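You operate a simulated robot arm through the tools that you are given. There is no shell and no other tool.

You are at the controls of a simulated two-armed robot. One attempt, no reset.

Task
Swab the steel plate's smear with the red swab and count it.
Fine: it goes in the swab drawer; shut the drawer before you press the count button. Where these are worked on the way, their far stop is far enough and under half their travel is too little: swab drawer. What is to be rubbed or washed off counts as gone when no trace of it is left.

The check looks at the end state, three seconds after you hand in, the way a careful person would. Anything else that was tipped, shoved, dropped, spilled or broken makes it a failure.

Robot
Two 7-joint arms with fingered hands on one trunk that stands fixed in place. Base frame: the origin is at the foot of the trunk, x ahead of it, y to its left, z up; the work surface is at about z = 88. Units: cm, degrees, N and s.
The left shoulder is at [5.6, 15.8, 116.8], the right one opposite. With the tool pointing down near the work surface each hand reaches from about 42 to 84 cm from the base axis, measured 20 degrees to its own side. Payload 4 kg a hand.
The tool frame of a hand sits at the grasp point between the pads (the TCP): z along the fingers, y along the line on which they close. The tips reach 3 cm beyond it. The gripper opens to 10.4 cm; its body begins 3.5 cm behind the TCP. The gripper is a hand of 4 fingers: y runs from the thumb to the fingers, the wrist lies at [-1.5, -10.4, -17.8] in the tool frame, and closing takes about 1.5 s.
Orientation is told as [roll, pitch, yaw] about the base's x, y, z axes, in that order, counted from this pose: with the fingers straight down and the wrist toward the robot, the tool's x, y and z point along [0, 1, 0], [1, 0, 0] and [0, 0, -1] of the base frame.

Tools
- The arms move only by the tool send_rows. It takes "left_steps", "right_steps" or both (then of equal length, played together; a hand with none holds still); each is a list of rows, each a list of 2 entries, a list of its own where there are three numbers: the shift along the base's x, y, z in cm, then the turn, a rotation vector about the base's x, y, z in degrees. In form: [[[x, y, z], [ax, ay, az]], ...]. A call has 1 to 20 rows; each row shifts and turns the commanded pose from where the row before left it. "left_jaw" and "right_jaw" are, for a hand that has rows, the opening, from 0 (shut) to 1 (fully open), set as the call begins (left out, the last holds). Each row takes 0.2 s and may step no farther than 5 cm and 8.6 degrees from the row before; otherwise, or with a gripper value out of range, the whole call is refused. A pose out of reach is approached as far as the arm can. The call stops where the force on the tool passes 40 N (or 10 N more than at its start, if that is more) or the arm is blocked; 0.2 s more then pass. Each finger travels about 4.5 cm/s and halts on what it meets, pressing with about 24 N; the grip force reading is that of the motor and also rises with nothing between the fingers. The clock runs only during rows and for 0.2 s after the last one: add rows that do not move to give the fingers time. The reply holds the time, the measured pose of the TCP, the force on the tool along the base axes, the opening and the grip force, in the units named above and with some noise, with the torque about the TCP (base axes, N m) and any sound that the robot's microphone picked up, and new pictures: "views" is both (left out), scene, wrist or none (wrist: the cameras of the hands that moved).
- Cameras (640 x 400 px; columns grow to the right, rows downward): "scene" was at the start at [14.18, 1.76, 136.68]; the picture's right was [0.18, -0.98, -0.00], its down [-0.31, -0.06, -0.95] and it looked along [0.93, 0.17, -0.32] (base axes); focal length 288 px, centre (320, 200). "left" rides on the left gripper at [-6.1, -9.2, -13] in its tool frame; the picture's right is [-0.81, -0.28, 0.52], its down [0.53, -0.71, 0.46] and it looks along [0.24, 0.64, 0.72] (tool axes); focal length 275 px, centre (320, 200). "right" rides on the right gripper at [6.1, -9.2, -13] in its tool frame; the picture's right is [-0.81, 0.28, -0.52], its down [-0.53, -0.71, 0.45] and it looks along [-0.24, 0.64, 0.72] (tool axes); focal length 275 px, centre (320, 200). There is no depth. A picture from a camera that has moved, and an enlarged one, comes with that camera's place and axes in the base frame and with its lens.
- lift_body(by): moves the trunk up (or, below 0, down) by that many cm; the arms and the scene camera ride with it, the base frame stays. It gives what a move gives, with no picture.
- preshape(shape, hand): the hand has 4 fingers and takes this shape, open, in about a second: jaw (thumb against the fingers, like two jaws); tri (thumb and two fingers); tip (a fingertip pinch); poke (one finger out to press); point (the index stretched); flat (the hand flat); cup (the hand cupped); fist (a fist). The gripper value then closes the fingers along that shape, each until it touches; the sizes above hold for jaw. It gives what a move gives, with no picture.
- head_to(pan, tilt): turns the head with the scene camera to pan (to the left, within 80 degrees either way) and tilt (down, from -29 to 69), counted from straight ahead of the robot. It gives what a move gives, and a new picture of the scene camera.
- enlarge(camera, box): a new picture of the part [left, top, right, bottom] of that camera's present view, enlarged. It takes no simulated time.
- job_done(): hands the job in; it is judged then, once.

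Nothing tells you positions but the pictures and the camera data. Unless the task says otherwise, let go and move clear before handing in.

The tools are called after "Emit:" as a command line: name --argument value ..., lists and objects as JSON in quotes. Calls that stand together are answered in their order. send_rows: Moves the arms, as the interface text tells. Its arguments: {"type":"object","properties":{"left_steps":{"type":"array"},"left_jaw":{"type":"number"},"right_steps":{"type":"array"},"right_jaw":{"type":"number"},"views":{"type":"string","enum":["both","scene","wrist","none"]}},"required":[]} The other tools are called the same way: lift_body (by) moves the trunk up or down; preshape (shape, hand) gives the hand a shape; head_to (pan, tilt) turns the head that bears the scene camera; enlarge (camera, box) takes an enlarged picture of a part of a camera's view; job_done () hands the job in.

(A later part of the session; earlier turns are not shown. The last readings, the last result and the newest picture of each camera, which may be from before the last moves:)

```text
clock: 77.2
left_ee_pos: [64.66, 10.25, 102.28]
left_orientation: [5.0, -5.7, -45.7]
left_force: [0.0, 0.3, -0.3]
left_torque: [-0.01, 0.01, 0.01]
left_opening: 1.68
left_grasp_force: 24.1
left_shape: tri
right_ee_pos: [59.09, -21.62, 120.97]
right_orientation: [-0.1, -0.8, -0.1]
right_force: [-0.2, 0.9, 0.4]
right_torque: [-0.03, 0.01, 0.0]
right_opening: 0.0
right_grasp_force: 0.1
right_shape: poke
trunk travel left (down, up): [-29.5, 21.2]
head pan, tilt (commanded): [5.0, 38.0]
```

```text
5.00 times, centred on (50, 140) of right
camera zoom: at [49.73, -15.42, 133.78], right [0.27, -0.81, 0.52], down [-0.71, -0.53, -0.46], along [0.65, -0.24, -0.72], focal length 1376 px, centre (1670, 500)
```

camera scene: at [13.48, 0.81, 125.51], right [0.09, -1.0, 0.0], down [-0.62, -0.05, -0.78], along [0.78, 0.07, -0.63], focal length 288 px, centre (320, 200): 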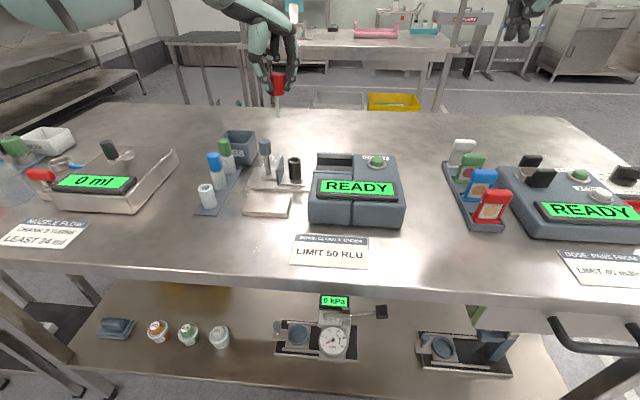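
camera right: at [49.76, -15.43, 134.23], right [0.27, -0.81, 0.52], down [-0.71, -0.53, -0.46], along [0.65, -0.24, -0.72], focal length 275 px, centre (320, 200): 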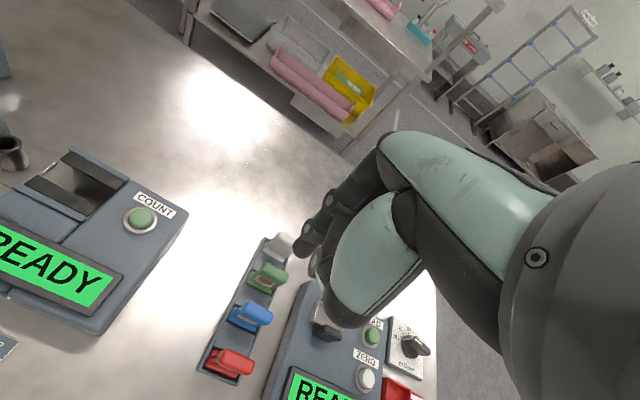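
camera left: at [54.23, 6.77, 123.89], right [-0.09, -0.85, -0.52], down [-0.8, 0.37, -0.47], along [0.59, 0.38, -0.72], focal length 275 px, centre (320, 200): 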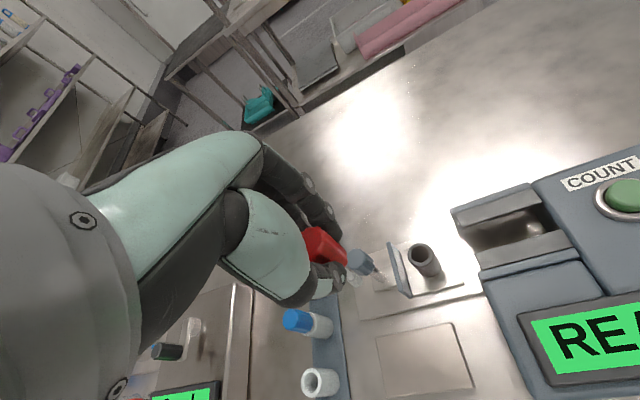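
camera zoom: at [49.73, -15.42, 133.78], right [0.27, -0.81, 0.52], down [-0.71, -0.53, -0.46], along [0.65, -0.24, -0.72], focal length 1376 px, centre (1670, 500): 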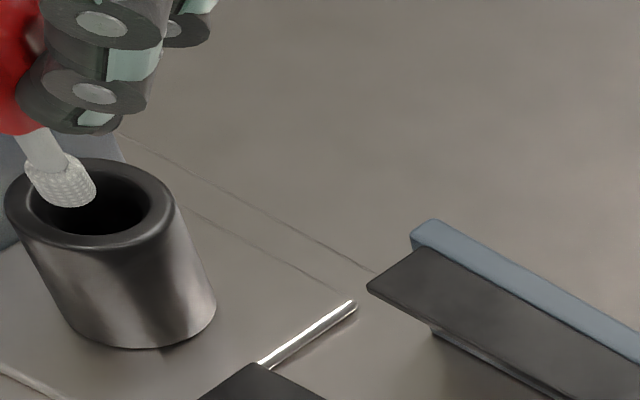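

In all three views the tip is now inside the opening. I'll lower it gently into the cup and watch the force.

Emit:
send_rows --left_steps '[[[0, 0, -0.5], [0, 0, 0]], [[0, 0, -0.5], [0, 0, 0]], [[0, 0, -0.5], [0, 0, 0]], [[0, 0, 0], [0, 0, 0]]]' --views "none"

Emit:
enlarge --camera "scene" --box '[270, 120, 318, 180]'

Emit:
enlarge --camera "left" --box '[310, 220, 406, 300]'

Emit:
enlarge --camera "right" --box '[10, 100, 90, 180]'

```text
clock: 78.2
left_ee_pos: [64.6, 10.24, 101.32]
left_orientation: [5.1, -6.3, -45.6]
left_force: [-1.4, -0.7, 19.1]
left_torque: [0.01, -0.04, 0.01]
left_opening: 1.74
left_grasp_force: 23.9
left_shape: tri
right_ee_pos: [58.88, -21.59, 121.05]
right_orientation: [0.1, -0.8, 0.0]
right_force: [-0.1, -0.2, -0.8]
right_torque: [0.04, 0.01, 0.0]
right_opening: 0.0
right_grasp_force: 0.1
right_shape: poke
trunk travel left (down, up): [-29.5, 21.2]
head pan, tilt (commanded): [5.0, 38.0]
```

```text
6.67 times, centred on (294, 150) of scene
camera zoom: at [13.23, 0.77, 125.55], right [0.09, -1.0, 0.0], down [-0.62, -0.05, -0.78], along [0.78, 0.07, -0.62], focal length 1920 px, centre (493, 533)
```

zoom: 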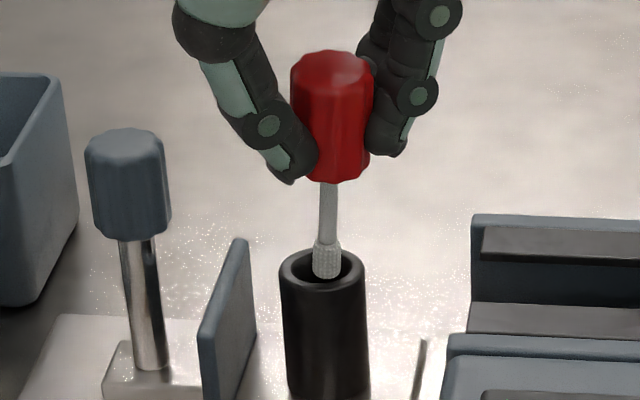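

```text
5.00 times, centred on (358, 260) of left
camera zoom: at [52.18, 12.66, 112.69], right [-0.69, -0.38, -0.61], down [-0.06, 0.88, -0.48], along [0.72, -0.3, -0.63], focal length 1376 px, centre (130, -100)
```

zoom: 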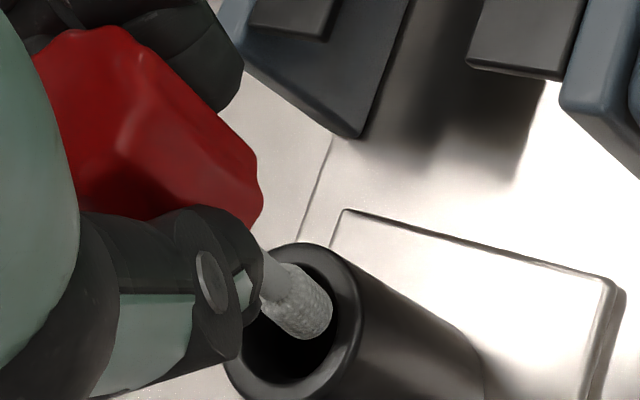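

```text
5.00 times, centred on (50, 140) of right
camera zoom: at [49.51, -15.47, 133.88], right [0.27, -0.81, 0.52], down [-0.71, -0.53, -0.47], along [0.65, -0.24, -0.72], focal length 1376 px, centre (1670, 500)
```

zoom: 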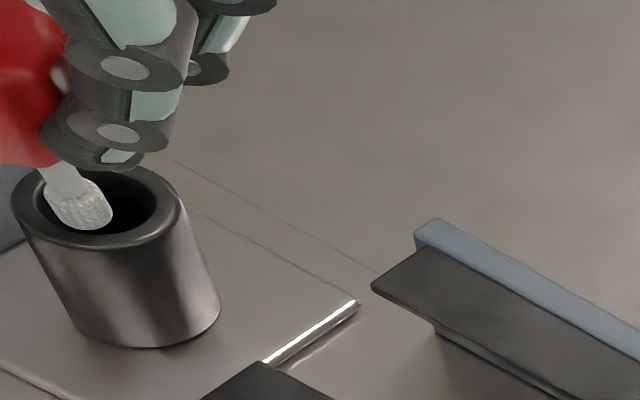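

I felt 19 N, so the bulb is touching the near side of the rim. I'll back up a little, shift +0.35 in x, and try again.

Emit:
send_rows --left_steps '[[[0, 0, 0.6], [0, 0, 0]], [[0, 0, 0.6], [0, 0, 0]], [[0.35, 0.03, 0], [0, 0, 0]], [[0, 0, 0], [0, 0, 0]]]' --views "none"

Emit:
enlarge --camera "scene" --box '[270, 120, 318, 180]'

Emit:
enlarge --camera "left" --box '[310, 220, 406, 300]'

Emit:
enlarge --camera "right" --box '[10, 100, 90, 180]'

```text
clock: 79.2
left_ee_pos: [65.21, 10.43, 101.93]
left_orientation: [4.8, -5.7, -45.7]
left_force: [-0.6, 0.2, -0.2]
left_torque: [0.03, 0.05, -0.01]
left_opening: 1.68
left_grasp_force: 23.9
left_shape: tri
right_ee_pos: [59.01, -21.64, 120.84]
right_orientation: [-0.1, -0.7, 0.1]
right_force: [0.6, 0.0, -0.4]
right_torque: [0.03, 0.01, 0.01]
right_opening: 0.0
right_grasp_force: 0.1
right_shape: poke
trunk travel left (down, up): [-29.5, 21.2]
head pan, tilt (commanded): [5.0, 38.0]
```

```text
6.67 times, centred on (294, 150) of scene
camera zoom: at [13.5, 0.81, 125.5], right [0.09, -1.0, 0.0], down [-0.62, -0.05, -0.78], along [0.78, 0.07, -0.63], focal length 1920 px, centre (493, 533)
```

zoom: 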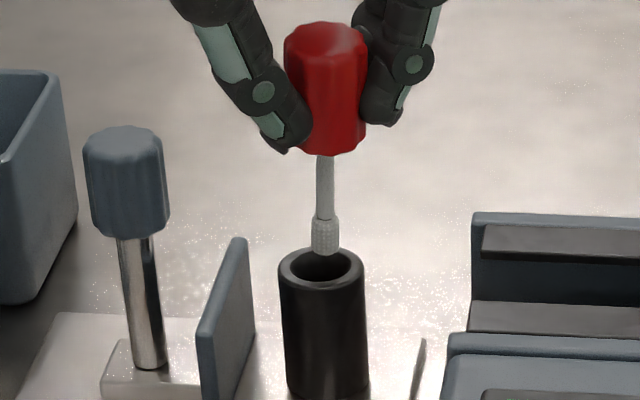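

```text
5.00 times, centred on (358, 260) of left
camera zoom: at [52.76, 12.78, 113.52], right [-0.7, -0.38, -0.61], down [-0.06, 0.88, -0.48], along [0.71, -0.3, -0.63], focal length 1376 px, centre (130, -100)
```

zoom: 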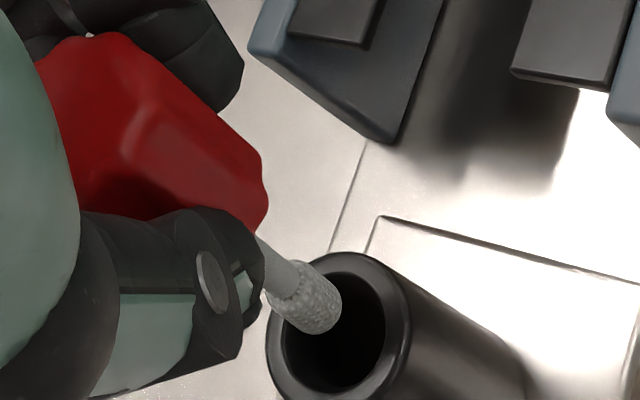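

```text
5.00 times, centred on (50, 140) of right
camera zoom: at [49.77, -15.42, 133.76], right [0.27, -0.81, 0.52], down [-0.71, -0.53, -0.46], along [0.65, -0.24, -0.72], focal length 1376 px, centre (1670, 500)
```

zoom: 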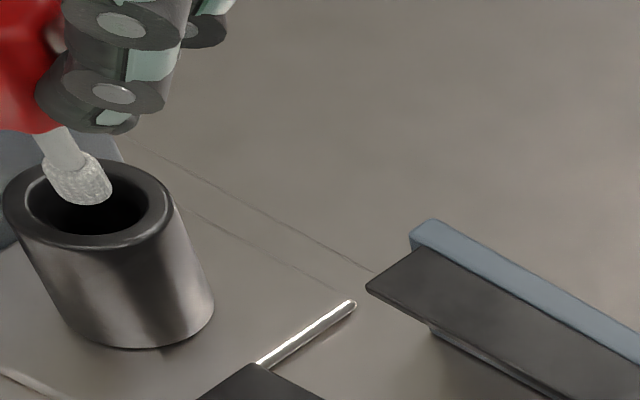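

Solving all three views puts the tip about 0.5 cm above the rim and within 0.2 cm of center. I'll descend again slowly.

Emit:
send_rows --left_steps '[[[0, 0.1, -0.4], [0, 0, 0]], [[0, 0, -0.4], [0, 0, 0]], [[0, 0, -0.4], [0, 0, 0]], [[0, 0, 0], [0, 0, 0]]]' --views "none"

Emit:
enlarge --camera "scene" --box '[270, 120, 318, 180]'

Emit:
enlarge --camera "left" --box '[310, 220, 406, 300]'

Emit:
enlarge --camera "right" --box '[10, 100, 90, 180]'

```text
clock: 80.2
left_ee_pos: [65.16, 10.49, 100.75]
left_orientation: [4.8, -5.6, -45.7]
left_force: [-0.4, 0.0, 0.0]
left_torque: [0.05, 0.0, -0.04]
left_opening: 1.69
left_grasp_force: 24.3
left_shape: tri
right_ee_pos: [59.02, -21.64, 120.94]
right_orientation: [-0.1, -0.7, 0.0]
right_force: [0.7, 0.3, -0.4]
right_torque: [0.01, -0.02, 0.02]
right_opening: 0.01
right_grasp_force: 0.1
right_shape: poke
trunk travel left (down, up): [-29.5, 21.2]
head pan, tilt (commanded): [5.0, 38.0]
```

```text
6.67 times, centred on (294, 150) of scene
camera zoom: at [13.48, 0.81, 125.51], right [0.09, -1.0, 0.0], down [-0.62, -0.05, -0.78], along [0.78, 0.07, -0.63], focal length 1920 px, centre (493, 533)
```

zoom: 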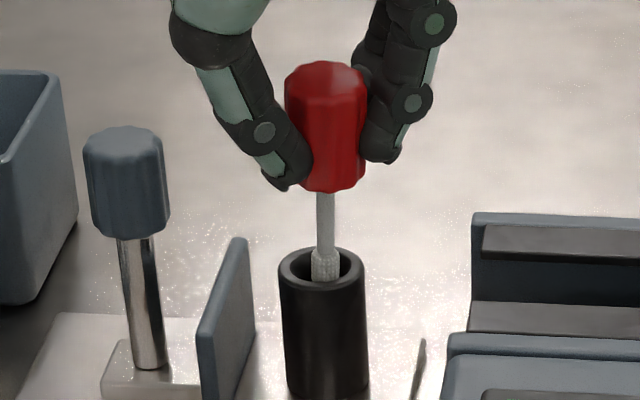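

```text
5.00 times, centred on (358, 260) of left
camera zoom: at [52.7, 12.84, 112.29], right [-0.7, -0.38, -0.61], down [-0.06, 0.88, -0.48], along [0.72, -0.3, -0.63], focal length 1376 px, centre (130, -100)
```

zoom: 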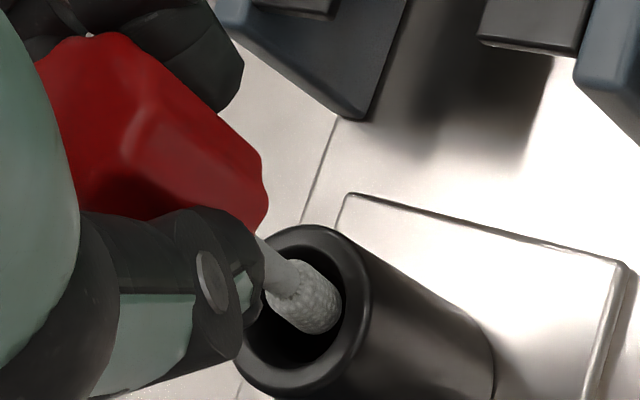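

```text
5.00 times, centred on (50, 140) of right
camera zoom: at [49.74, -15.42, 133.77], right [0.27, -0.81, 0.52], down [-0.71, -0.53, -0.46], along [0.65, -0.24, -0.72], focal length 1376 px, centre (1670, 500)
```

zoom: 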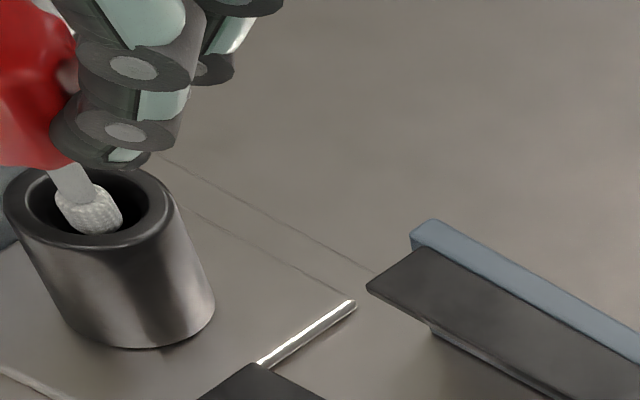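

The tip is inside the cup with no force. I'll continue down.

Emit:
send_rows --left_steps '[[[0, 0, -0.5], [0, 0, 0]], [[0, 0, -0.5], [0, 0, 0]], [[0, 0, -0.4], [0, 0, 0]], [[0, 0, 0], [0, 0, 0]]]' --views "none"

Emit:
enlarge --camera "scene" --box '[270, 120, 318, 180]'

Emit:
enlarge --camera "right" --box '[10, 80, 106, 180]'

```text
clock: 81.2
left_ee_pos: [65.1, 10.37, 99.47]
left_orientation: [4.9, -5.8, -45.7]
left_force: [0.1, 0.2, 0.0]
left_torque: [0.03, -0.01, 0.02]
left_opening: 1.66
left_grasp_force: 24.7
left_shape: tri
right_ee_pos: [59.05, -21.56, 120.89]
right_orientation: [-0.1, -0.8, 0.0]
right_force: [-1.2, 0.4, 0.1]
right_torque: [0.01, 0.03, 0.01]
right_opening: 0.0
right_grasp_force: 0.0
right_shape: poke
trunk travel left (down, up): [-29.5, 21.2]
head pan, tilt (commanded): [5.0, 38.0]
```

```text
6.67 times, centred on (294, 150) of scene
camera zoom: at [13.48, 0.81, 125.51], right [0.09, -1.0, 0.0], down [-0.62, -0.05, -0.78], along [0.78, 0.07, -0.63], focal length 1920 px, centre (493, 533)
```

zoom: 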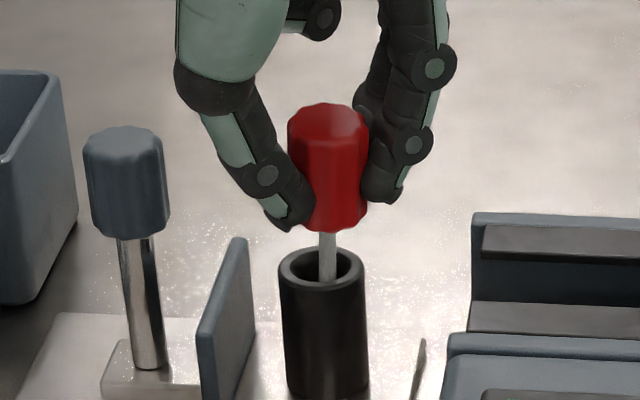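

```text
4.00 times, centred on (58, 130) of right
camera zoom: at [49.74, -15.42, 133.77], right [0.27, -0.81, 0.52], down [-0.71, -0.53, -0.46], along [0.65, -0.24, -0.72], focal length 1101 px, centre (1368, 480)
```

zoom: 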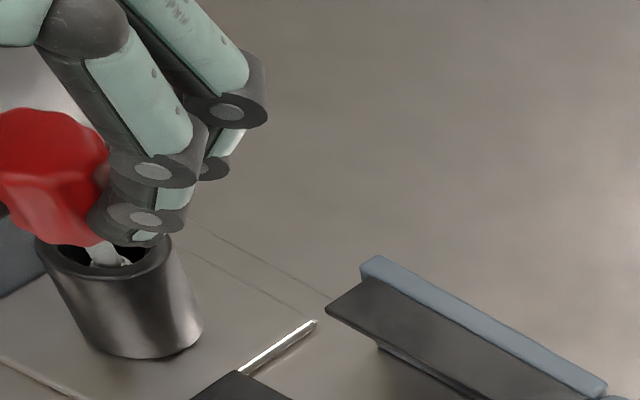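

The stick is well inside, with about 1.3 cm of gap between cap and rim. I'll lower further until it seats.

Emit:
send_rows --left_steps '[[[0, 0, -0.4], [0, 0, 0]], [[0, 0, -0.4], [0, 0, 0]], [[0, 0, -0.2], [0, 0, 0]], [[0, 0, 0], [0, 0, 0]]]' --views "none"

Emit:
enlarge --camera "scene" --box '[270, 120, 318, 180]'

Emit:
enlarge --camera "left" --box '[290, 200, 410, 300]'

Emit:
enlarge --camera "right" --box '[0, 80, 96, 180]'

```text
clock: 82.2
left_ee_pos: [64.98, 10.49, 98.42]
left_orientation: [5.0, -5.8, -45.6]
left_force: [0.0, 0.1, 0.3]
left_torque: [0.02, 0.0, -0.01]
left_opening: 1.7
left_grasp_force: 24.0
left_shape: tri
right_ee_pos: [59.03, -21.57, 120.78]
right_orientation: [-0.1, -0.6, 0.1]
right_force: [0.7, 0.0, 0.1]
right_torque: [0.0, 0.0, -0.01]
right_opening: 0.01
right_grasp_force: 0.0
right_shape: poke
trunk travel left (down, up): [-29.5, 21.2]
head pan, tilt (commanded): [5.0, 38.0]
```

```text
6.67 times, centred on (294, 150) of scene
camera zoom: at [13.48, 0.81, 125.51], right [0.09, -1.0, 0.0], down [-0.62, -0.05, -0.78], along [0.78, 0.07, -0.63], focal length 1920 px, centre (493, 533)
```

zoom: 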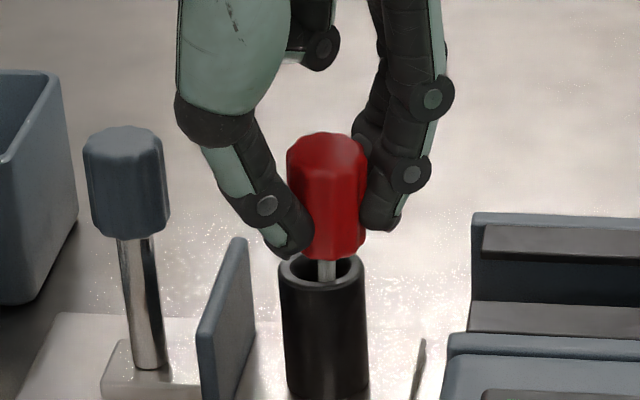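

```text
4.00 times, centred on (350, 250) of left
camera zoom: at [52.59, 12.94, 109.95], right [-0.7, -0.38, -0.61], down [-0.06, 0.88, -0.48], along [0.72, -0.3, -0.63], focal length 1101 px, centre (200, 0)
```

zoom: 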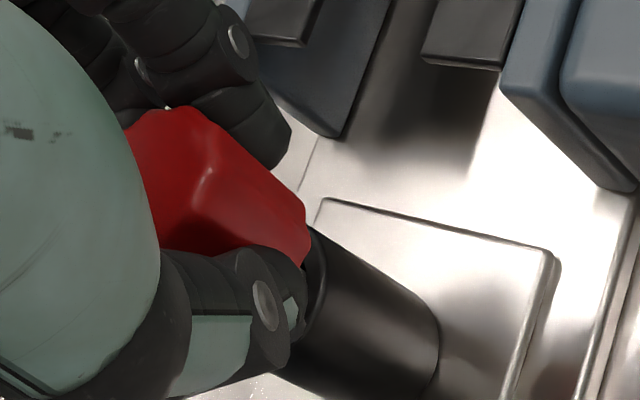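

```text
4.00 times, centred on (48, 130) of right
camera zoom: at [49.74, -15.42, 133.77], right [0.27, -0.81, 0.52], down [-0.71, -0.53, -0.46], along [0.65, -0.24, -0.72], focal length 1101 px, centre (1408, 480)
```

zoom: 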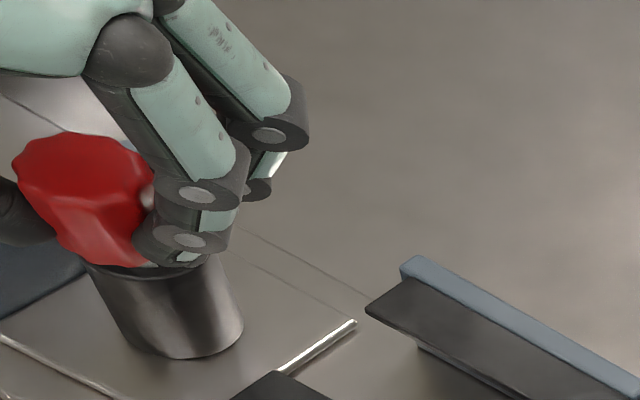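

The cap is about 0.4 cm from the rim. I'll lower a bit more until a light touch.

Emit:
send_rows --left_steps '[[[0, 0, -0.2], [0, 0, 0]], [[0, 0, -0.15], [0, 0, 0]], [[0, 0, 0], [0, 0, 0]]]' --views "none"

Emit:
enlarge --camera "scene" --box '[270, 120, 318, 180]'

Emit:
enlarge --camera "right" --box '[0, 80, 96, 180]'

```text
clock: 83.0
left_ee_pos: [64.99, 10.61, 98.12]
left_orientation: [5.0, -6.0, -45.7]
left_force: [0.9, 0.2, -0.5]
left_torque: [-0.01, -0.03, 0.02]
left_opening: 1.67
left_grasp_force: 23.9
left_shape: tri
right_ee_pos: [59.08, -21.5, 120.88]
right_orientation: [-0.1, -0.7, 0.0]
right_force: [0.4, 0.9, -0.3]
right_torque: [0.01, -0.03, 0.03]
right_opening: 0.0
right_grasp_force: 0.1
right_shape: poke
trunk travel left (down, up): [-29.5, 21.2]
head pan, tilt (commanded): [5.0, 38.0]
```

```text
6.67 times, centred on (294, 150) of scene
camera zoom: at [13.48, 0.81, 125.51], right [0.09, -1.0, 0.0], down [-0.62, -0.05, -0.78], along [0.78, 0.07, -0.63], focal length 1920 px, centre (493, 533)
```

zoom: 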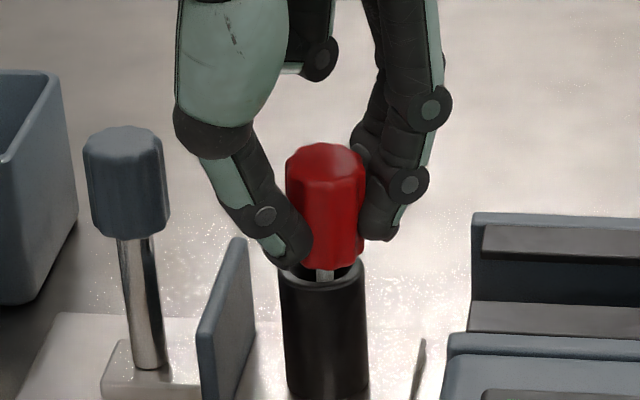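

```text
4.00 times, centred on (48, 130) of right
camera zoom: at [49.74, -15.42, 133.77], right [0.27, -0.81, 0.52], down [-0.71, -0.53, -0.46], along [0.65, -0.24, -0.72], focal length 1101 px, centre (1408, 480)
```

zoom: 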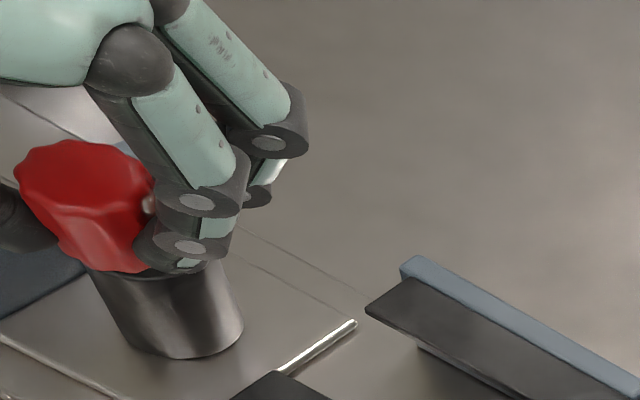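

Still no contact force. I'll lower two more small steps.

Emit:
send_rows --left_steps '[[[0, 0, -0.15], [0, 0, 0]], [[0, 0, -0.15], [0, 0, 0]], [[0, 0, 0], [0, 0, 0]]]' --views "none"

Emit:
enlarge --camera "scene" --box '[270, 120, 318, 180]'

Emit:
enlarge --camera "right" --box '[0, 80, 96, 180]'

```text
clock: 83.8
left_ee_pos: [64.86, 10.63, 97.8]
left_orientation: [4.9, -5.8, -45.7]
left_force: [3.0, 1.0, 3.0]
left_torque: [0.0, -0.15, -0.01]
left_opening: 1.69
left_grasp_force: 24.6
left_shape: tri
right_ee_pos: [59.11, -21.63, 120.85]
right_orientation: [-0.1, -0.7, 0.0]
right_force: [0.6, 0.3, 0.2]
right_torque: [0.02, 0.01, 0.0]
right_opening: 0.01
right_grasp_force: 0.1
right_shape: poke
trunk travel left (down, up): [-29.5, 21.2]
head pan, tilt (commanded): [5.0, 38.0]
```

```text
6.67 times, centred on (294, 150) of scene
camera zoom: at [13.5, 0.8, 125.51], right [0.09, -1.0, 0.0], down [-0.62, -0.05, -0.78], along [0.78, 0.07, -0.63], focal length 1920 px, centre (493, 533)
```

zoom: 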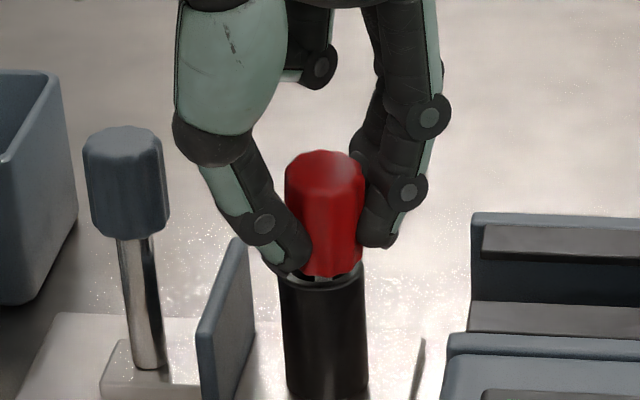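

```text
4.00 times, centred on (48, 130) of right
camera zoom: at [49.76, -15.43, 133.76], right [0.27, -0.81, 0.52], down [-0.71, -0.53, -0.46], along [0.65, -0.24, -0.72], focal length 1101 px, centre (1408, 480)
```

zoom: 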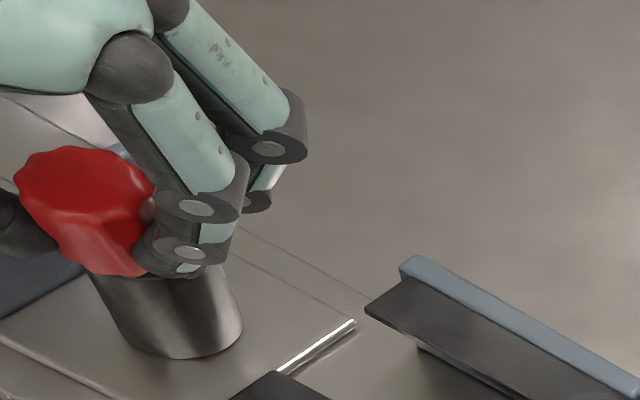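

There's a light touch at about 3 N, so the cap is at the rim. I'll open the fingers just a little to release.

Emit:
send_rows --left_steps '[[[0, 0, 0], [0, 0, 0]], [[0, 0, 0], [0, 0, 0]], [[0, 0, 0], [0, 0, 0]]]' --left_jaw 0.27 --views "none"

Emit:
enlarge --camera "scene" --box '[270, 120, 318, 180]'

Emit:
enlarge --camera "right" --box '[0, 80, 96, 180]'

Emit:
enlarge --camera "left" --box '[260, 180, 420, 310]'

```text
clock: 84.6
left_ee_pos: [64.89, 10.7, 97.83]
left_orientation: [4.9, -5.8, -45.8]
left_force: [-1.1, -0.1, -0.7]
left_torque: [-0.01, 0.01, 0.0]
left_opening: 2.77
left_grasp_force: 0.0
left_shape: tri
right_ee_pos: [59.07, -21.7, 120.84]
right_orientation: [-0.1, -0.7, 0.0]
right_force: [0.3, -0.2, -0.4]
right_torque: [-0.01, -0.01, -0.04]
right_opening: 0.0
right_grasp_force: 0.0
right_shape: poke
trunk travel left (down, up): [-29.5, 21.2]
head pan, tilt (commanded): [5.0, 38.0]
```

```text
6.67 times, centred on (294, 150) of scene
camera zoom: at [13.48, 0.81, 125.51], right [0.09, -1.0, 0.0], down [-0.62, -0.05, -0.78], along [0.78, 0.07, -0.63], focal length 1920 px, centre (493, 533)
```

zoom: 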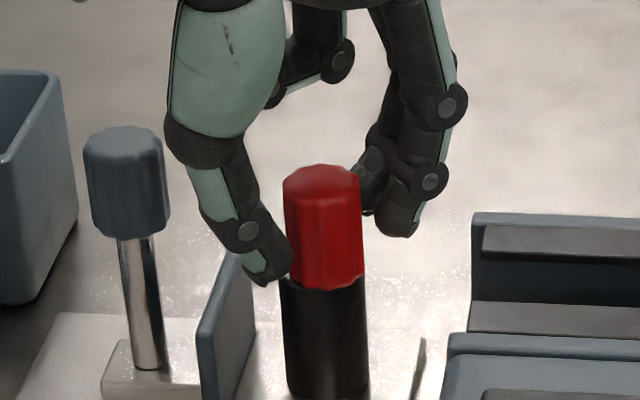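

```text
4.00 times, centred on (48, 130) of right
camera zoom: at [49.74, -15.42, 133.77], right [0.27, -0.81, 0.52], down [-0.71, -0.53, -0.46], along [0.65, -0.24, -0.72], focal length 1101 px, centre (1408, 480)
```

zoom: 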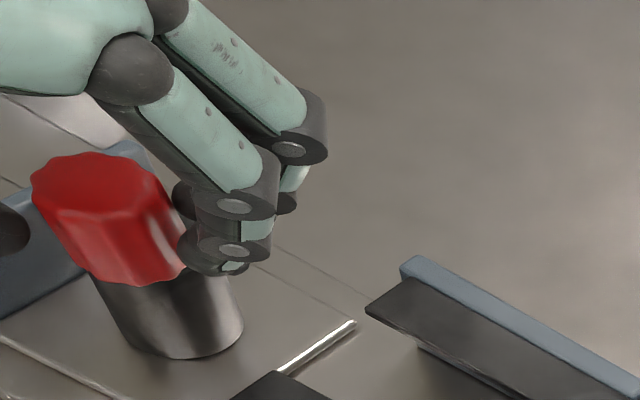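

```text
3.08 times, centred on (340, 245) of left
camera zoom: at [52.55, 13.04, 109.34], right [-0.7, -0.38, -0.61], down [-0.06, 0.88, -0.48], along [0.72, -0.3, -0.63], focal length 847 px, centre (258, 62)
```

zoom: 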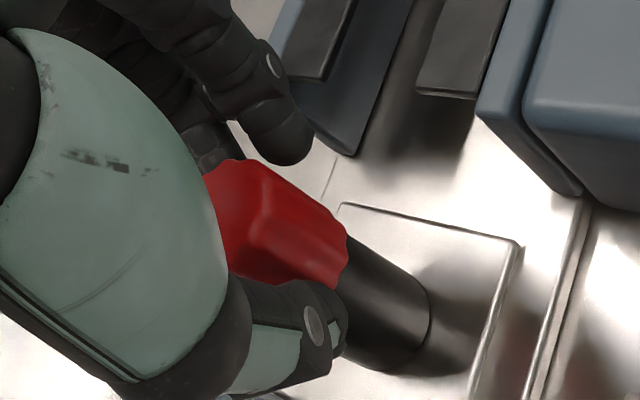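

The cap sits upright on the cup and the fingers are off it. I'll raise the hand straight up, carefully.

Emit:
send_rows --left_steps '[[[0, 0, 0.4], [0, 0, 0]], [[0, 0, 0.4], [0, 0, 0]], [[0, 0, 0.4], [0, 0, 0]], [[0, 0, 0.4], [0, 0, 0]], [[0, 0, 0], [0, 0, 0]]]' --left_jaw 0.31 --views "none"

Emit:
enlarge --camera "scene" --box '[270, 120, 318, 180]'

Emit:
enlarge --camera "right" --box '[0, 80, 96, 180]'

```text
clock: 85.8
left_ee_pos: [64.97, 10.65, 99.44]
left_orientation: [4.9, -5.8, -45.7]
left_force: [-1.2, -0.1, 0.1]
left_torque: [0.01, 0.01, -0.01]
left_opening: 3.17
left_grasp_force: 0.0
left_shape: tri
right_ee_pos: [58.99, -21.62, 120.9]
right_orientation: [-0.1, -0.6, 0.0]
right_force: [0.5, -0.1, -0.1]
right_torque: [-0.01, -0.02, 0.0]
right_opening: 0.01
right_grasp_force: 0.1
right_shape: poke
trunk travel left (down, up): [-29.5, 21.2]
head pan, tilt (commanded): [5.0, 38.0]
```

```text
6.67 times, centred on (294, 150) of scene
camera zoom: at [13.48, 0.81, 125.51], right [0.09, -1.0, 0.0], down [-0.62, -0.05, -0.78], along [0.78, 0.07, -0.63], focal length 1920 px, centre (493, 533)
```

zoom: 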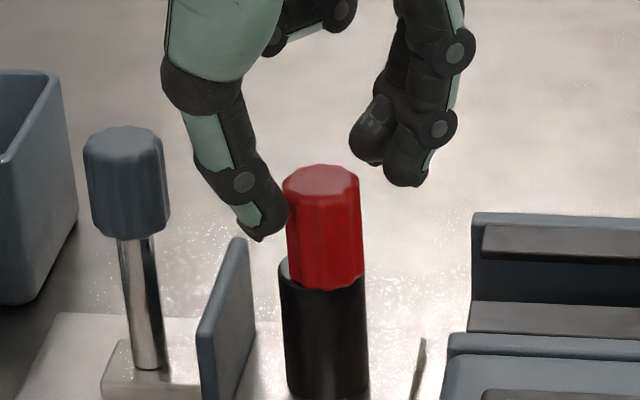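

```text
4.00 times, centred on (48, 130) of right
camera zoom: at [49.74, -15.42, 133.77], right [0.27, -0.81, 0.52], down [-0.71, -0.53, -0.46], along [0.65, -0.24, -0.72], focal length 1101 px, centre (1408, 480)
```

zoom: 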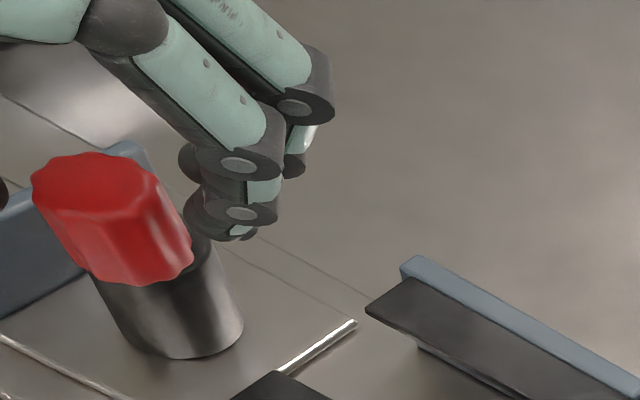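

The cap stays on the cup, seated with a very slight lean. I'll open a bit more and keep rising clear.

Emit:
send_rows --left_steps '[[[0, 0, 0], [0, 0, 0]], [[0, 0, 0.6], [0, 0, 0]], [[0, 0, 1.0], [0, 0, 0]], [[0, 0, 1.5], [0, 0, 0]], [[0, 0, 2.0], [0, 0, 0]], [[0, 0, 2.5], [0, 0, 0]], [[0, 0, 0], [0, 0, 0]]]' --left_jaw 0.37 --views "none"

Emit:
enlarge --camera "scene" --box '[260, 110, 340, 190]'

Emit:
enlarge --camera "right" --box '[0, 80, 96, 180]'

Emit:
enlarge --camera "left" --box '[260, 180, 460, 330]'

```text
clock: 87.4
left_ee_pos: [65.14, 10.67, 106.84]
left_orientation: [4.9, -5.7, -45.6]
left_force: [-0.8, 0.1, 0.8]
left_torque: [0.0, -0.01, 0.01]
left_opening: 3.79
left_grasp_force: 0.0
left_shape: tri
right_ee_pos: [59.08, -21.54, 120.82]
right_orientation: [-0.1, -0.6, 0.0]
right_force: [-0.2, 0.4, 0.4]
right_torque: [0.0, 0.01, 0.03]
right_opening: 0.0
right_grasp_force: 0.0
right_shape: poke
trunk travel left (down, up): [-29.5, 21.2]
head pan, tilt (commanded): [5.0, 38.0]
```

```text
5.00 times, centred on (300, 150) of scene
camera zoom: at [13.49, 0.81, 125.51], right [0.09, -1.0, 0.0], down [-0.62, -0.05, -0.78], along [0.78, 0.07, -0.63], focal length 1440 px, centre (420, 450)
```

zoom: 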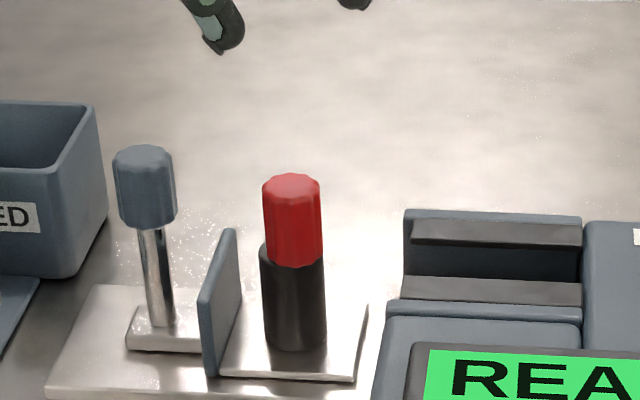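

```text
4.00 times, centred on (48, 130) of right
camera zoom: at [49.76, -15.42, 133.76], right [0.27, -0.81, 0.52], down [-0.71, -0.53, -0.46], along [0.65, -0.24, -0.72], focal length 1101 px, centre (1408, 480)
```

zoom: 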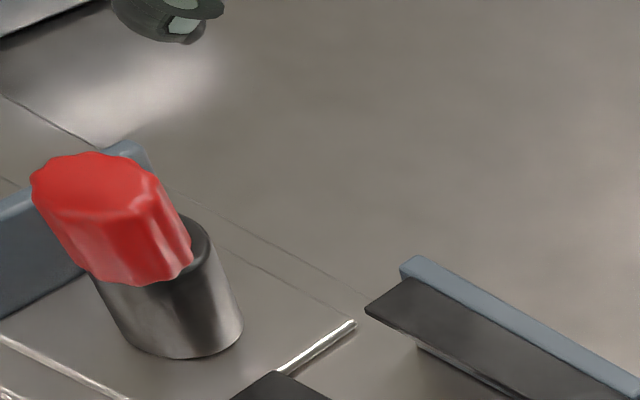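

```text
2.67 times, centred on (360, 255) of left
camera zoom: at [52.77, 12.94, 118.51], right [-0.7, -0.38, -0.61], down [-0.06, 0.88, -0.48], along [0.72, -0.3, -0.63], focal length 734 px, centre (213, 53)
```

zoom: 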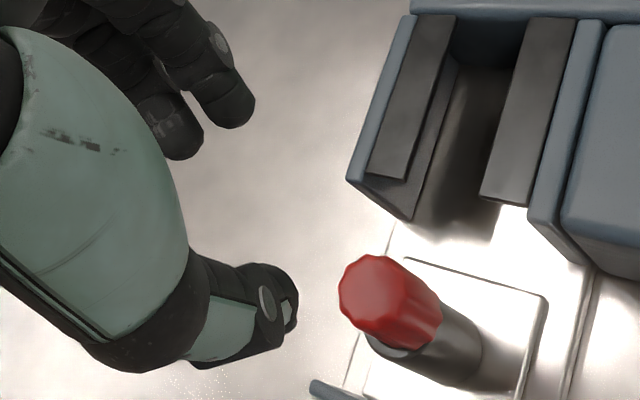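

The swab stands in the cup. Next I'll shut the drawer: the left hand moves out of the way, high and to the left, and the right hand will push the knob from its left side.

Emit:
send_rows --left_steps '[[[0, 0, 3], [0, 0, 0]], [[-1, 1, 3], [0, 0, 0]], [[-2.5, 3, 1], [0, 0, 0]], [[-2.5, 3.5, 1], [0, 0, 0]], [[-2.5, 3.5, 0], [0, 0, 0]], [[-2.5, 3.5, 0], [0, 0, 0]], [[-2.5, 3.5, 0], [0, 0, 0]], [[-2, 3, 0], [0, 0, 0]], [[0, 0, 0], [0, 0, 0]]]' --views "none"

Emit:
send_rows --right_steps '[[[0.8, 4, -0.5], [0, 0, 0]], [[0.8, 4, -0.5], [0, 0, 0]], [[0.8, 4, -0.5], [0, 0, 0]], [[0.8, 4, -0.5], [0, 0, 0]], [[0.8, 4, -0.5], [0, 0, 0]], [[0.8, 4, -0.5], [0, 0, 0]], [[0.8, 4, -0.5], [0, 0, 0]], [[0.8, 4, -0.5], [0, 0, 0]], [[0.3, 4, 0], [0, 0, 0]], [[0, 4, 0], [0, 0, 0]], [[0, 2, 0], [0, 0, 0]], [[0, 0, 0], [0, 0, 0]]]' --views "scene"

```text
clock: 89.4
left_ee_pos: [49.29, 31.63, 114.94]
left_orientation: [4.9, -5.6, -45.7]
left_force: [0.7, -0.4, 0.1]
left_torque: [0.02, -0.01, 0.02]
left_opening: 3.81
left_grasp_force: 0.1
left_shape: tri
left hand out of reach, approached as far as the arm can: row 1
right_ee_pos: [59.0, -21.71, 120.91]
right_orientation: [0.0, -0.7, 0.1]
right_force: [-0.1, -0.3, 0.1]
right_torque: [0.04, 0.03, 0.02]
right_opening: 0.02
right_grasp_force: 0.1
right_shape: poke
trunk travel left (down, up): [-29.5, 21.2]
head pan, tilt (commanded): [5.0, 38.0]
```

```text
clock: 92.0
left_ee_pos: [49.28, 31.7, 114.95]
left_orientation: [5.0, -5.7, -45.7]
left_force: [0.3, -0.1, 0.2]
left_torque: [0.03, 0.0, -0.03]
left_opening: 3.79
left_grasp_force: 0.1
left_shape: tri
right_ee_pos: [64.21, 15.58, 116.39]
right_orientation: [0.0, -0.8, 0.0]
right_force: [-0.6, -1.0, 0.1]
right_torque: [-0.01, -0.01, 0.0]
right_opening: 0.01
right_grasp_force: 0.0
right_shape: poke
right hand out of reach, approached as far as the arm can: row 9, 10, 11
trunk travel left (down, up): [-29.5, 21.2]
head pan, tilt (commanded): [5.0, 38.0]
camera scene: at [13.48, 0.66, 125.51], right [0.09, -1.0, 0.0], down [-0.62, -0.05, -0.78], along [0.78, 0.07, -0.63], focal length 288 px, centre (320, 200)
```

scene: 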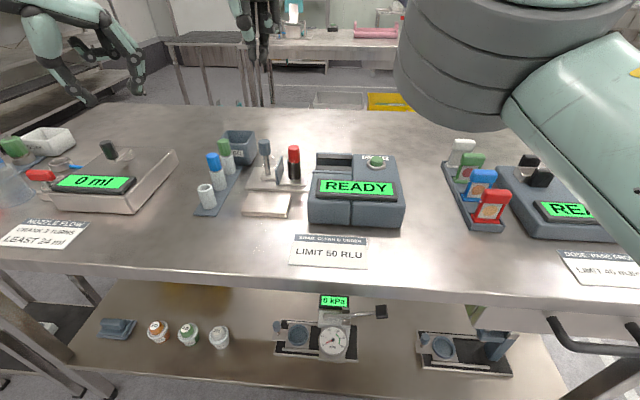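

The right hand can't reach far enough past the knob, so the left hand, which has proven reach there, will push the drawer shut. I'll return the right hand to its side and set the left hand to poke.

Emit:
send_rows --right_steps '[[[-0.5, -4.5, 0.3], [0, 0, 0]], [[-0.5, -4.5, 0.3], [0, 0, 0]], [[-0.5, -4.5, 0.3], [0, 0, 0]], [[-0.5, -4.5, 0.3], [0, 0, 0]], [[-0.5, -4.5, 0.3], [0, 0, 0]], [[-0.5, -4.5, 0.3], [0, 0, 0]], [[-0.5, -4.5, 0.3], [0, 0, 0]], [[-0.5, -4.5, 0.3], [0, 0, 0]], [[0, 0, 0], [0, 0, 0]]]' --views "none"

Emit:
preshape --shape "poke" --hand "left"

Emit:
enlarge --camera "left" --box '[160, 80, 480, 380]'

Emit:
enlarge --camera "scene" --box '[0, 0, 200, 160]'

```text
clock: 94.0
left_ee_pos: [49.24, 31.69, 114.82]
left_orientation: [5.0, -5.8, -45.7]
left_force: [0.1, -0.2, -0.4]
left_torque: [-0.02, 0.0, 0.01]
left_opening: 3.81
left_grasp_force: 0.0
left_shape: tri
right_ee_pos: [59.78, -20.71, 118.37]
right_orientation: [-0.1, -0.7, 0.0]
right_force: [-0.1, 0.9, 0.8]
right_torque: [-0.01, -0.02, 0.03]
right_opening: 0.0
right_grasp_force: 0.2
right_shape: poke
trunk travel left (down, up): [-29.5, 21.2]
head pan, tilt (commanded): [5.0, 38.0]
```

```text
clock: 94.9
left_ee_pos: [49.29, 31.64, 114.96]
left_orientation: [5.0, -5.7, -45.7]
left_force: [-0.3, 0.5, 0.5]
left_torque: [0.01, 0.0, -0.01]
left_opening: 0.0
left_grasp_force: 0.1
left_shape: poke
right_ee_pos: [59.71, -20.92, 118.38]
right_orientation: [0.0, -0.6, 0.0]
right_force: [-0.1, -0.5, -0.6]
right_torque: [0.03, 0.0, 0.01]
right_opening: 0.01
right_grasp_force: 0.1
right_shape: poke
trunk travel left (down, up): [-29.5, 21.2]
head pan, tilt (commanded): [5.0, 38.0]
```

```text
1.33 times, centred on (320, 230) of left
camera zoom: at [36.87, 34.05, 126.38], right [-0.7, -0.38, -0.61], down [-0.06, 0.88, -0.48], along [0.72, -0.3, -0.63], focal length 367 px, centre (320, 160)
```

zoom: 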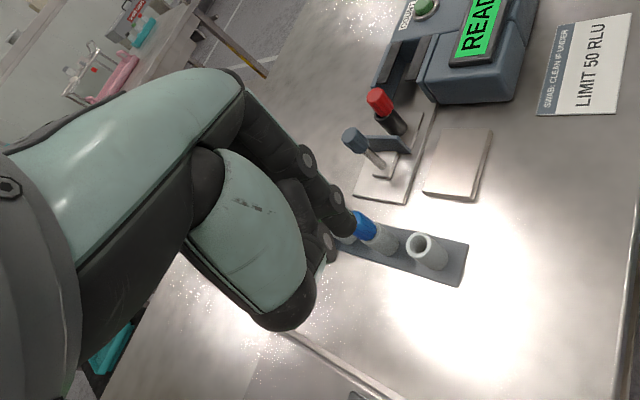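

```text
2.50 times, centred on (100, 80) of scene
camera zoom: at [13.44, 0.81, 125.51], right [0.09, -1.0, 0.0], down [-0.62, -0.05, -0.78], along [0.78, 0.07, -0.63], focal length 720 px, centre (870, 500)
```

zoom: 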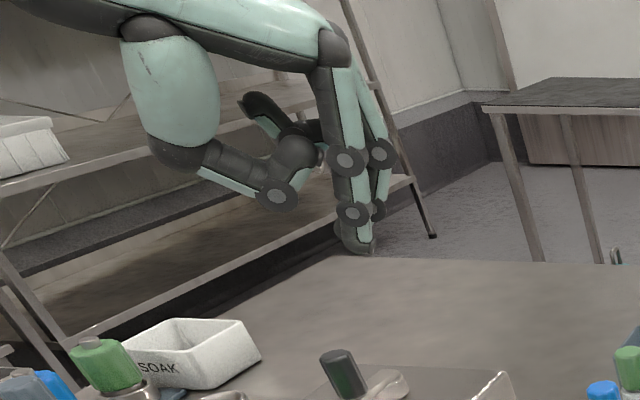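

In this shape the left index tip sits about 0.85 cm to the right of the TCP and 2.9 cm below it. I'll bring it high to the left side of the knob.

Emit:
send_rows --left_steps '[[[2.7, -1.9, -1.0], [0, 0, 0]], [[2.7, -1.9, -1.0], [0, 0, 0]], [[2.7, -1.9, -1.0], [0, 0, 0]], [[2.7, -1.9, -1.0], [0, 0, 0]], [[2.7, -1.9, -1.0], [0, 0, 0]], [[2.7, -1.9, -1.0], [0, 0, 0]], [[0, 0, 0], [0, 0, 0]]]' --views "none"

Emit:
enlarge --camera "scene" --box '[200, 60, 330, 200]'

Emit:
enlarge --camera "left" --box '[240, 140, 480, 340]'

```text
clock: 96.5
left_ee_pos: [65.49, 20.25, 108.92]
left_orientation: [5.0, -5.9, -45.7]
left_force: [-0.2, 0.2, 0.4]
left_torque: [-0.05, -0.05, -0.01]
left_opening: 0.0
left_grasp_force: 0.1
left_shape: poke
right_ee_pos: [59.66, -20.61, 118.46]
right_orientation: [-0.1, -0.8, 0.0]
right_force: [-0.4, -0.2, 0.6]
right_torque: [0.02, 0.02, -0.03]
right_opening: 0.02
right_grasp_force: 0.0
right_shape: poke
trunk travel left (down, up): [-29.5, 21.2]
head pan, tilt (commanded): [5.0, 38.0]
```

```text
2.86 times, centred on (265, 130) of scene
camera zoom: at [13.4, 0.87, 125.52], right [0.09, -1.0, 0.0], down [-0.62, -0.05, -0.78], along [0.78, 0.07, -0.63], focal length 823 px, centre (477, 400)
```

zoom: 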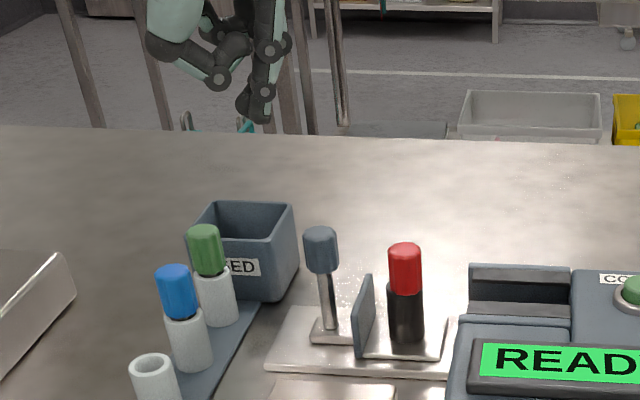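

```text
2.00 times, centred on (360, 240) of left
camera zoom: at [53.12, 22.7, 120.49], right [-0.7, -0.38, -0.61], down [-0.06, 0.88, -0.48], along [0.72, -0.3, -0.63], focal length 551 px, centre (240, 120)
```

zoom: 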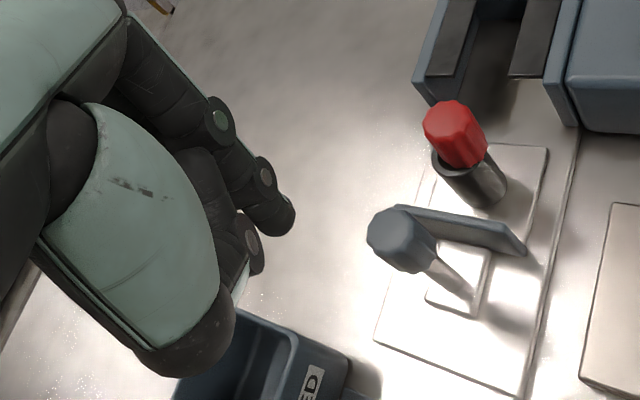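

The index tip is lined up with the knob in x but too close to it in y. I'll shift 0.9 cm further left and descend to knob height.

Emit:
send_rows --left_steps '[[[-0.1, 0.9, 0], [0, 0, 0]], [[0, 0, -2.5], [0, 0, 0]], [[0, 0, -2.5], [0, 0, 0]], [[0, 0, -2.5], [0, 0, 0]], [[0, 0, -1.5], [0, 0, 0]], [[0, 0, 0], [0, 0, 0]]]' --views "none"

Emit:
enlarge --camera "scene" --box '[210, 90, 320, 190]'

Emit:
enlarge --camera "left" --box '[240, 140, 480, 340]'

```text
clock: 97.9
left_ee_pos: [65.47, 21.22, 99.88]
left_orientation: [4.9, -5.8, -45.6]
left_force: [-0.3, 0.5, 0.6]
left_torque: [0.03, 0.02, 0.0]
left_opening: 0.0
left_grasp_force: 0.1
left_shape: poke
right_ee_pos: [59.69, -20.78, 118.39]
right_orientation: [0.0, -0.7, 0.0]
right_force: [-0.7, 0.6, 0.5]
right_torque: [0.01, 0.04, -0.01]
right_opening: 0.02
right_grasp_force: 0.1
right_shape: poke
trunk travel left (down, up): [-29.5, 21.2]
head pan, tilt (commanded): [5.0, 38.0]
```

```text
4.00 times, centred on (265, 140) of scene
camera zoom: at [13.46, 0.8, 125.51], right [0.09, -1.0, 0.0], down [-0.62, -0.05, -0.78], along [0.78, 0.07, -0.63], focal length 1152 px, centre (540, 440)
```

zoom: 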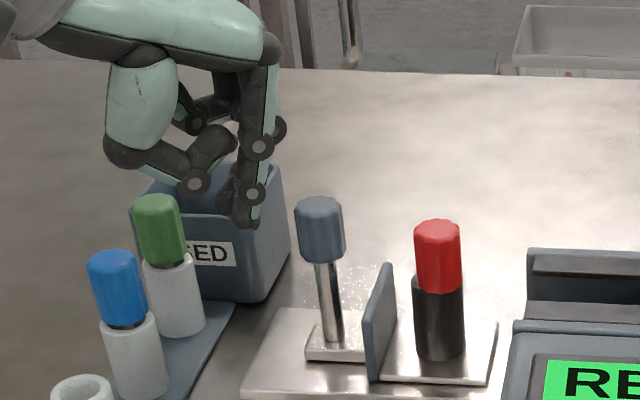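

```text
2.00 times, centred on (360, 240) of left
camera zoom: at [53.01, 23.61, 111.37], right [-0.7, -0.38, -0.61], down [-0.06, 0.88, -0.48], along [0.72, -0.3, -0.63], focal length 551 px, centre (240, 120)
```

zoom: 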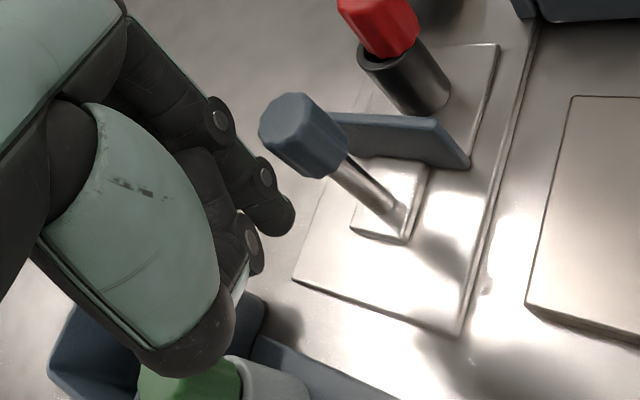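

The finger is level with the knob and about 1.8 cm to its left, with everything else clear. I'll push slowly in -y.

Emit:
send_rows --left_steps '[[[0, -0.6, -0.3], [0, 0, 0]], [[0, -0.6, 0], [0, 0, 0]], [[0, -0.4, 0], [0, 0, 0]], [[0, -0.4, 0], [0, 0, 0]], [[0, -0.4, 0], [0, 0, 0]], [[0, -0.4, 0], [0, 0, 0]], [[0, -0.4, 0], [0, 0, 0]], [[0, -0.4, 0], [0, 0, 0]], [[0, 0, 0], [0, 0, 0]]]' --views "none"

Emit:
enlarge --camera "scene" --box '[230, 90, 340, 190]'

Emit:
enlarge --camera "left" --box '[240, 140, 480, 340]'

```text
clock: 99.9
left_ee_pos: [65.42, 17.59, 99.71]
left_orientation: [4.9, -5.8, -45.7]
left_force: [0.0, 1.3, 0.0]
left_torque: [0.01, 0.01, 0.01]
left_opening: 0.01
left_grasp_force: 0.1
left_shape: poke
right_ee_pos: [59.78, -20.69, 118.42]
right_orientation: [0.0, -0.6, 0.0]
right_force: [0.2, -0.1, -0.1]
right_torque: [0.01, 0.02, -0.02]
right_opening: 0.0
right_grasp_force: 0.0
right_shape: poke
trunk travel left (down, up): [-29.5, 21.2]
head pan, tilt (commanded): [5.0, 38.0]
```

```text
4.00 times, centred on (285, 140) of scene
camera zoom: at [13.46, 0.83, 125.51], right [0.09, -1.0, 0.0], down [-0.62, -0.05, -0.78], along [0.78, 0.07, -0.63], focal length 1152 px, centre (460, 440)
```

zoom: 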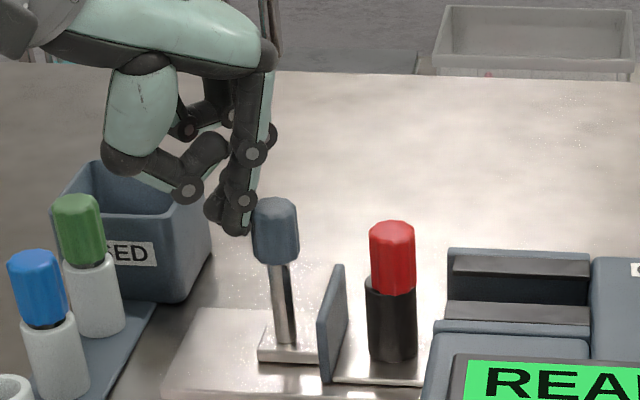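

```text
2.00 times, centred on (360, 240) of left
camera zoom: at [53.01, 20.01, 111.15], right [-0.7, -0.38, -0.61], down [-0.06, 0.88, -0.48], along [0.72, -0.3, -0.63], focal length 551 px, centre (240, 120)
```

zoom: 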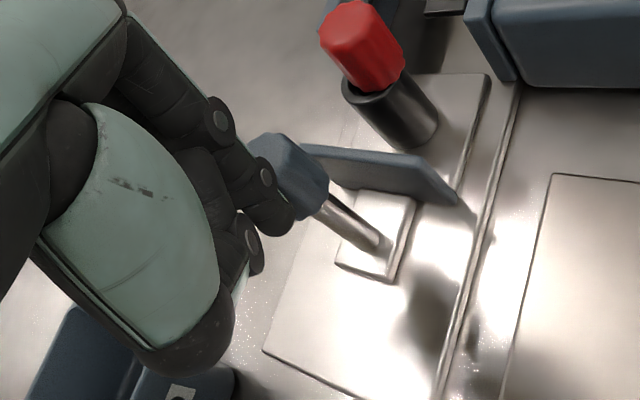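

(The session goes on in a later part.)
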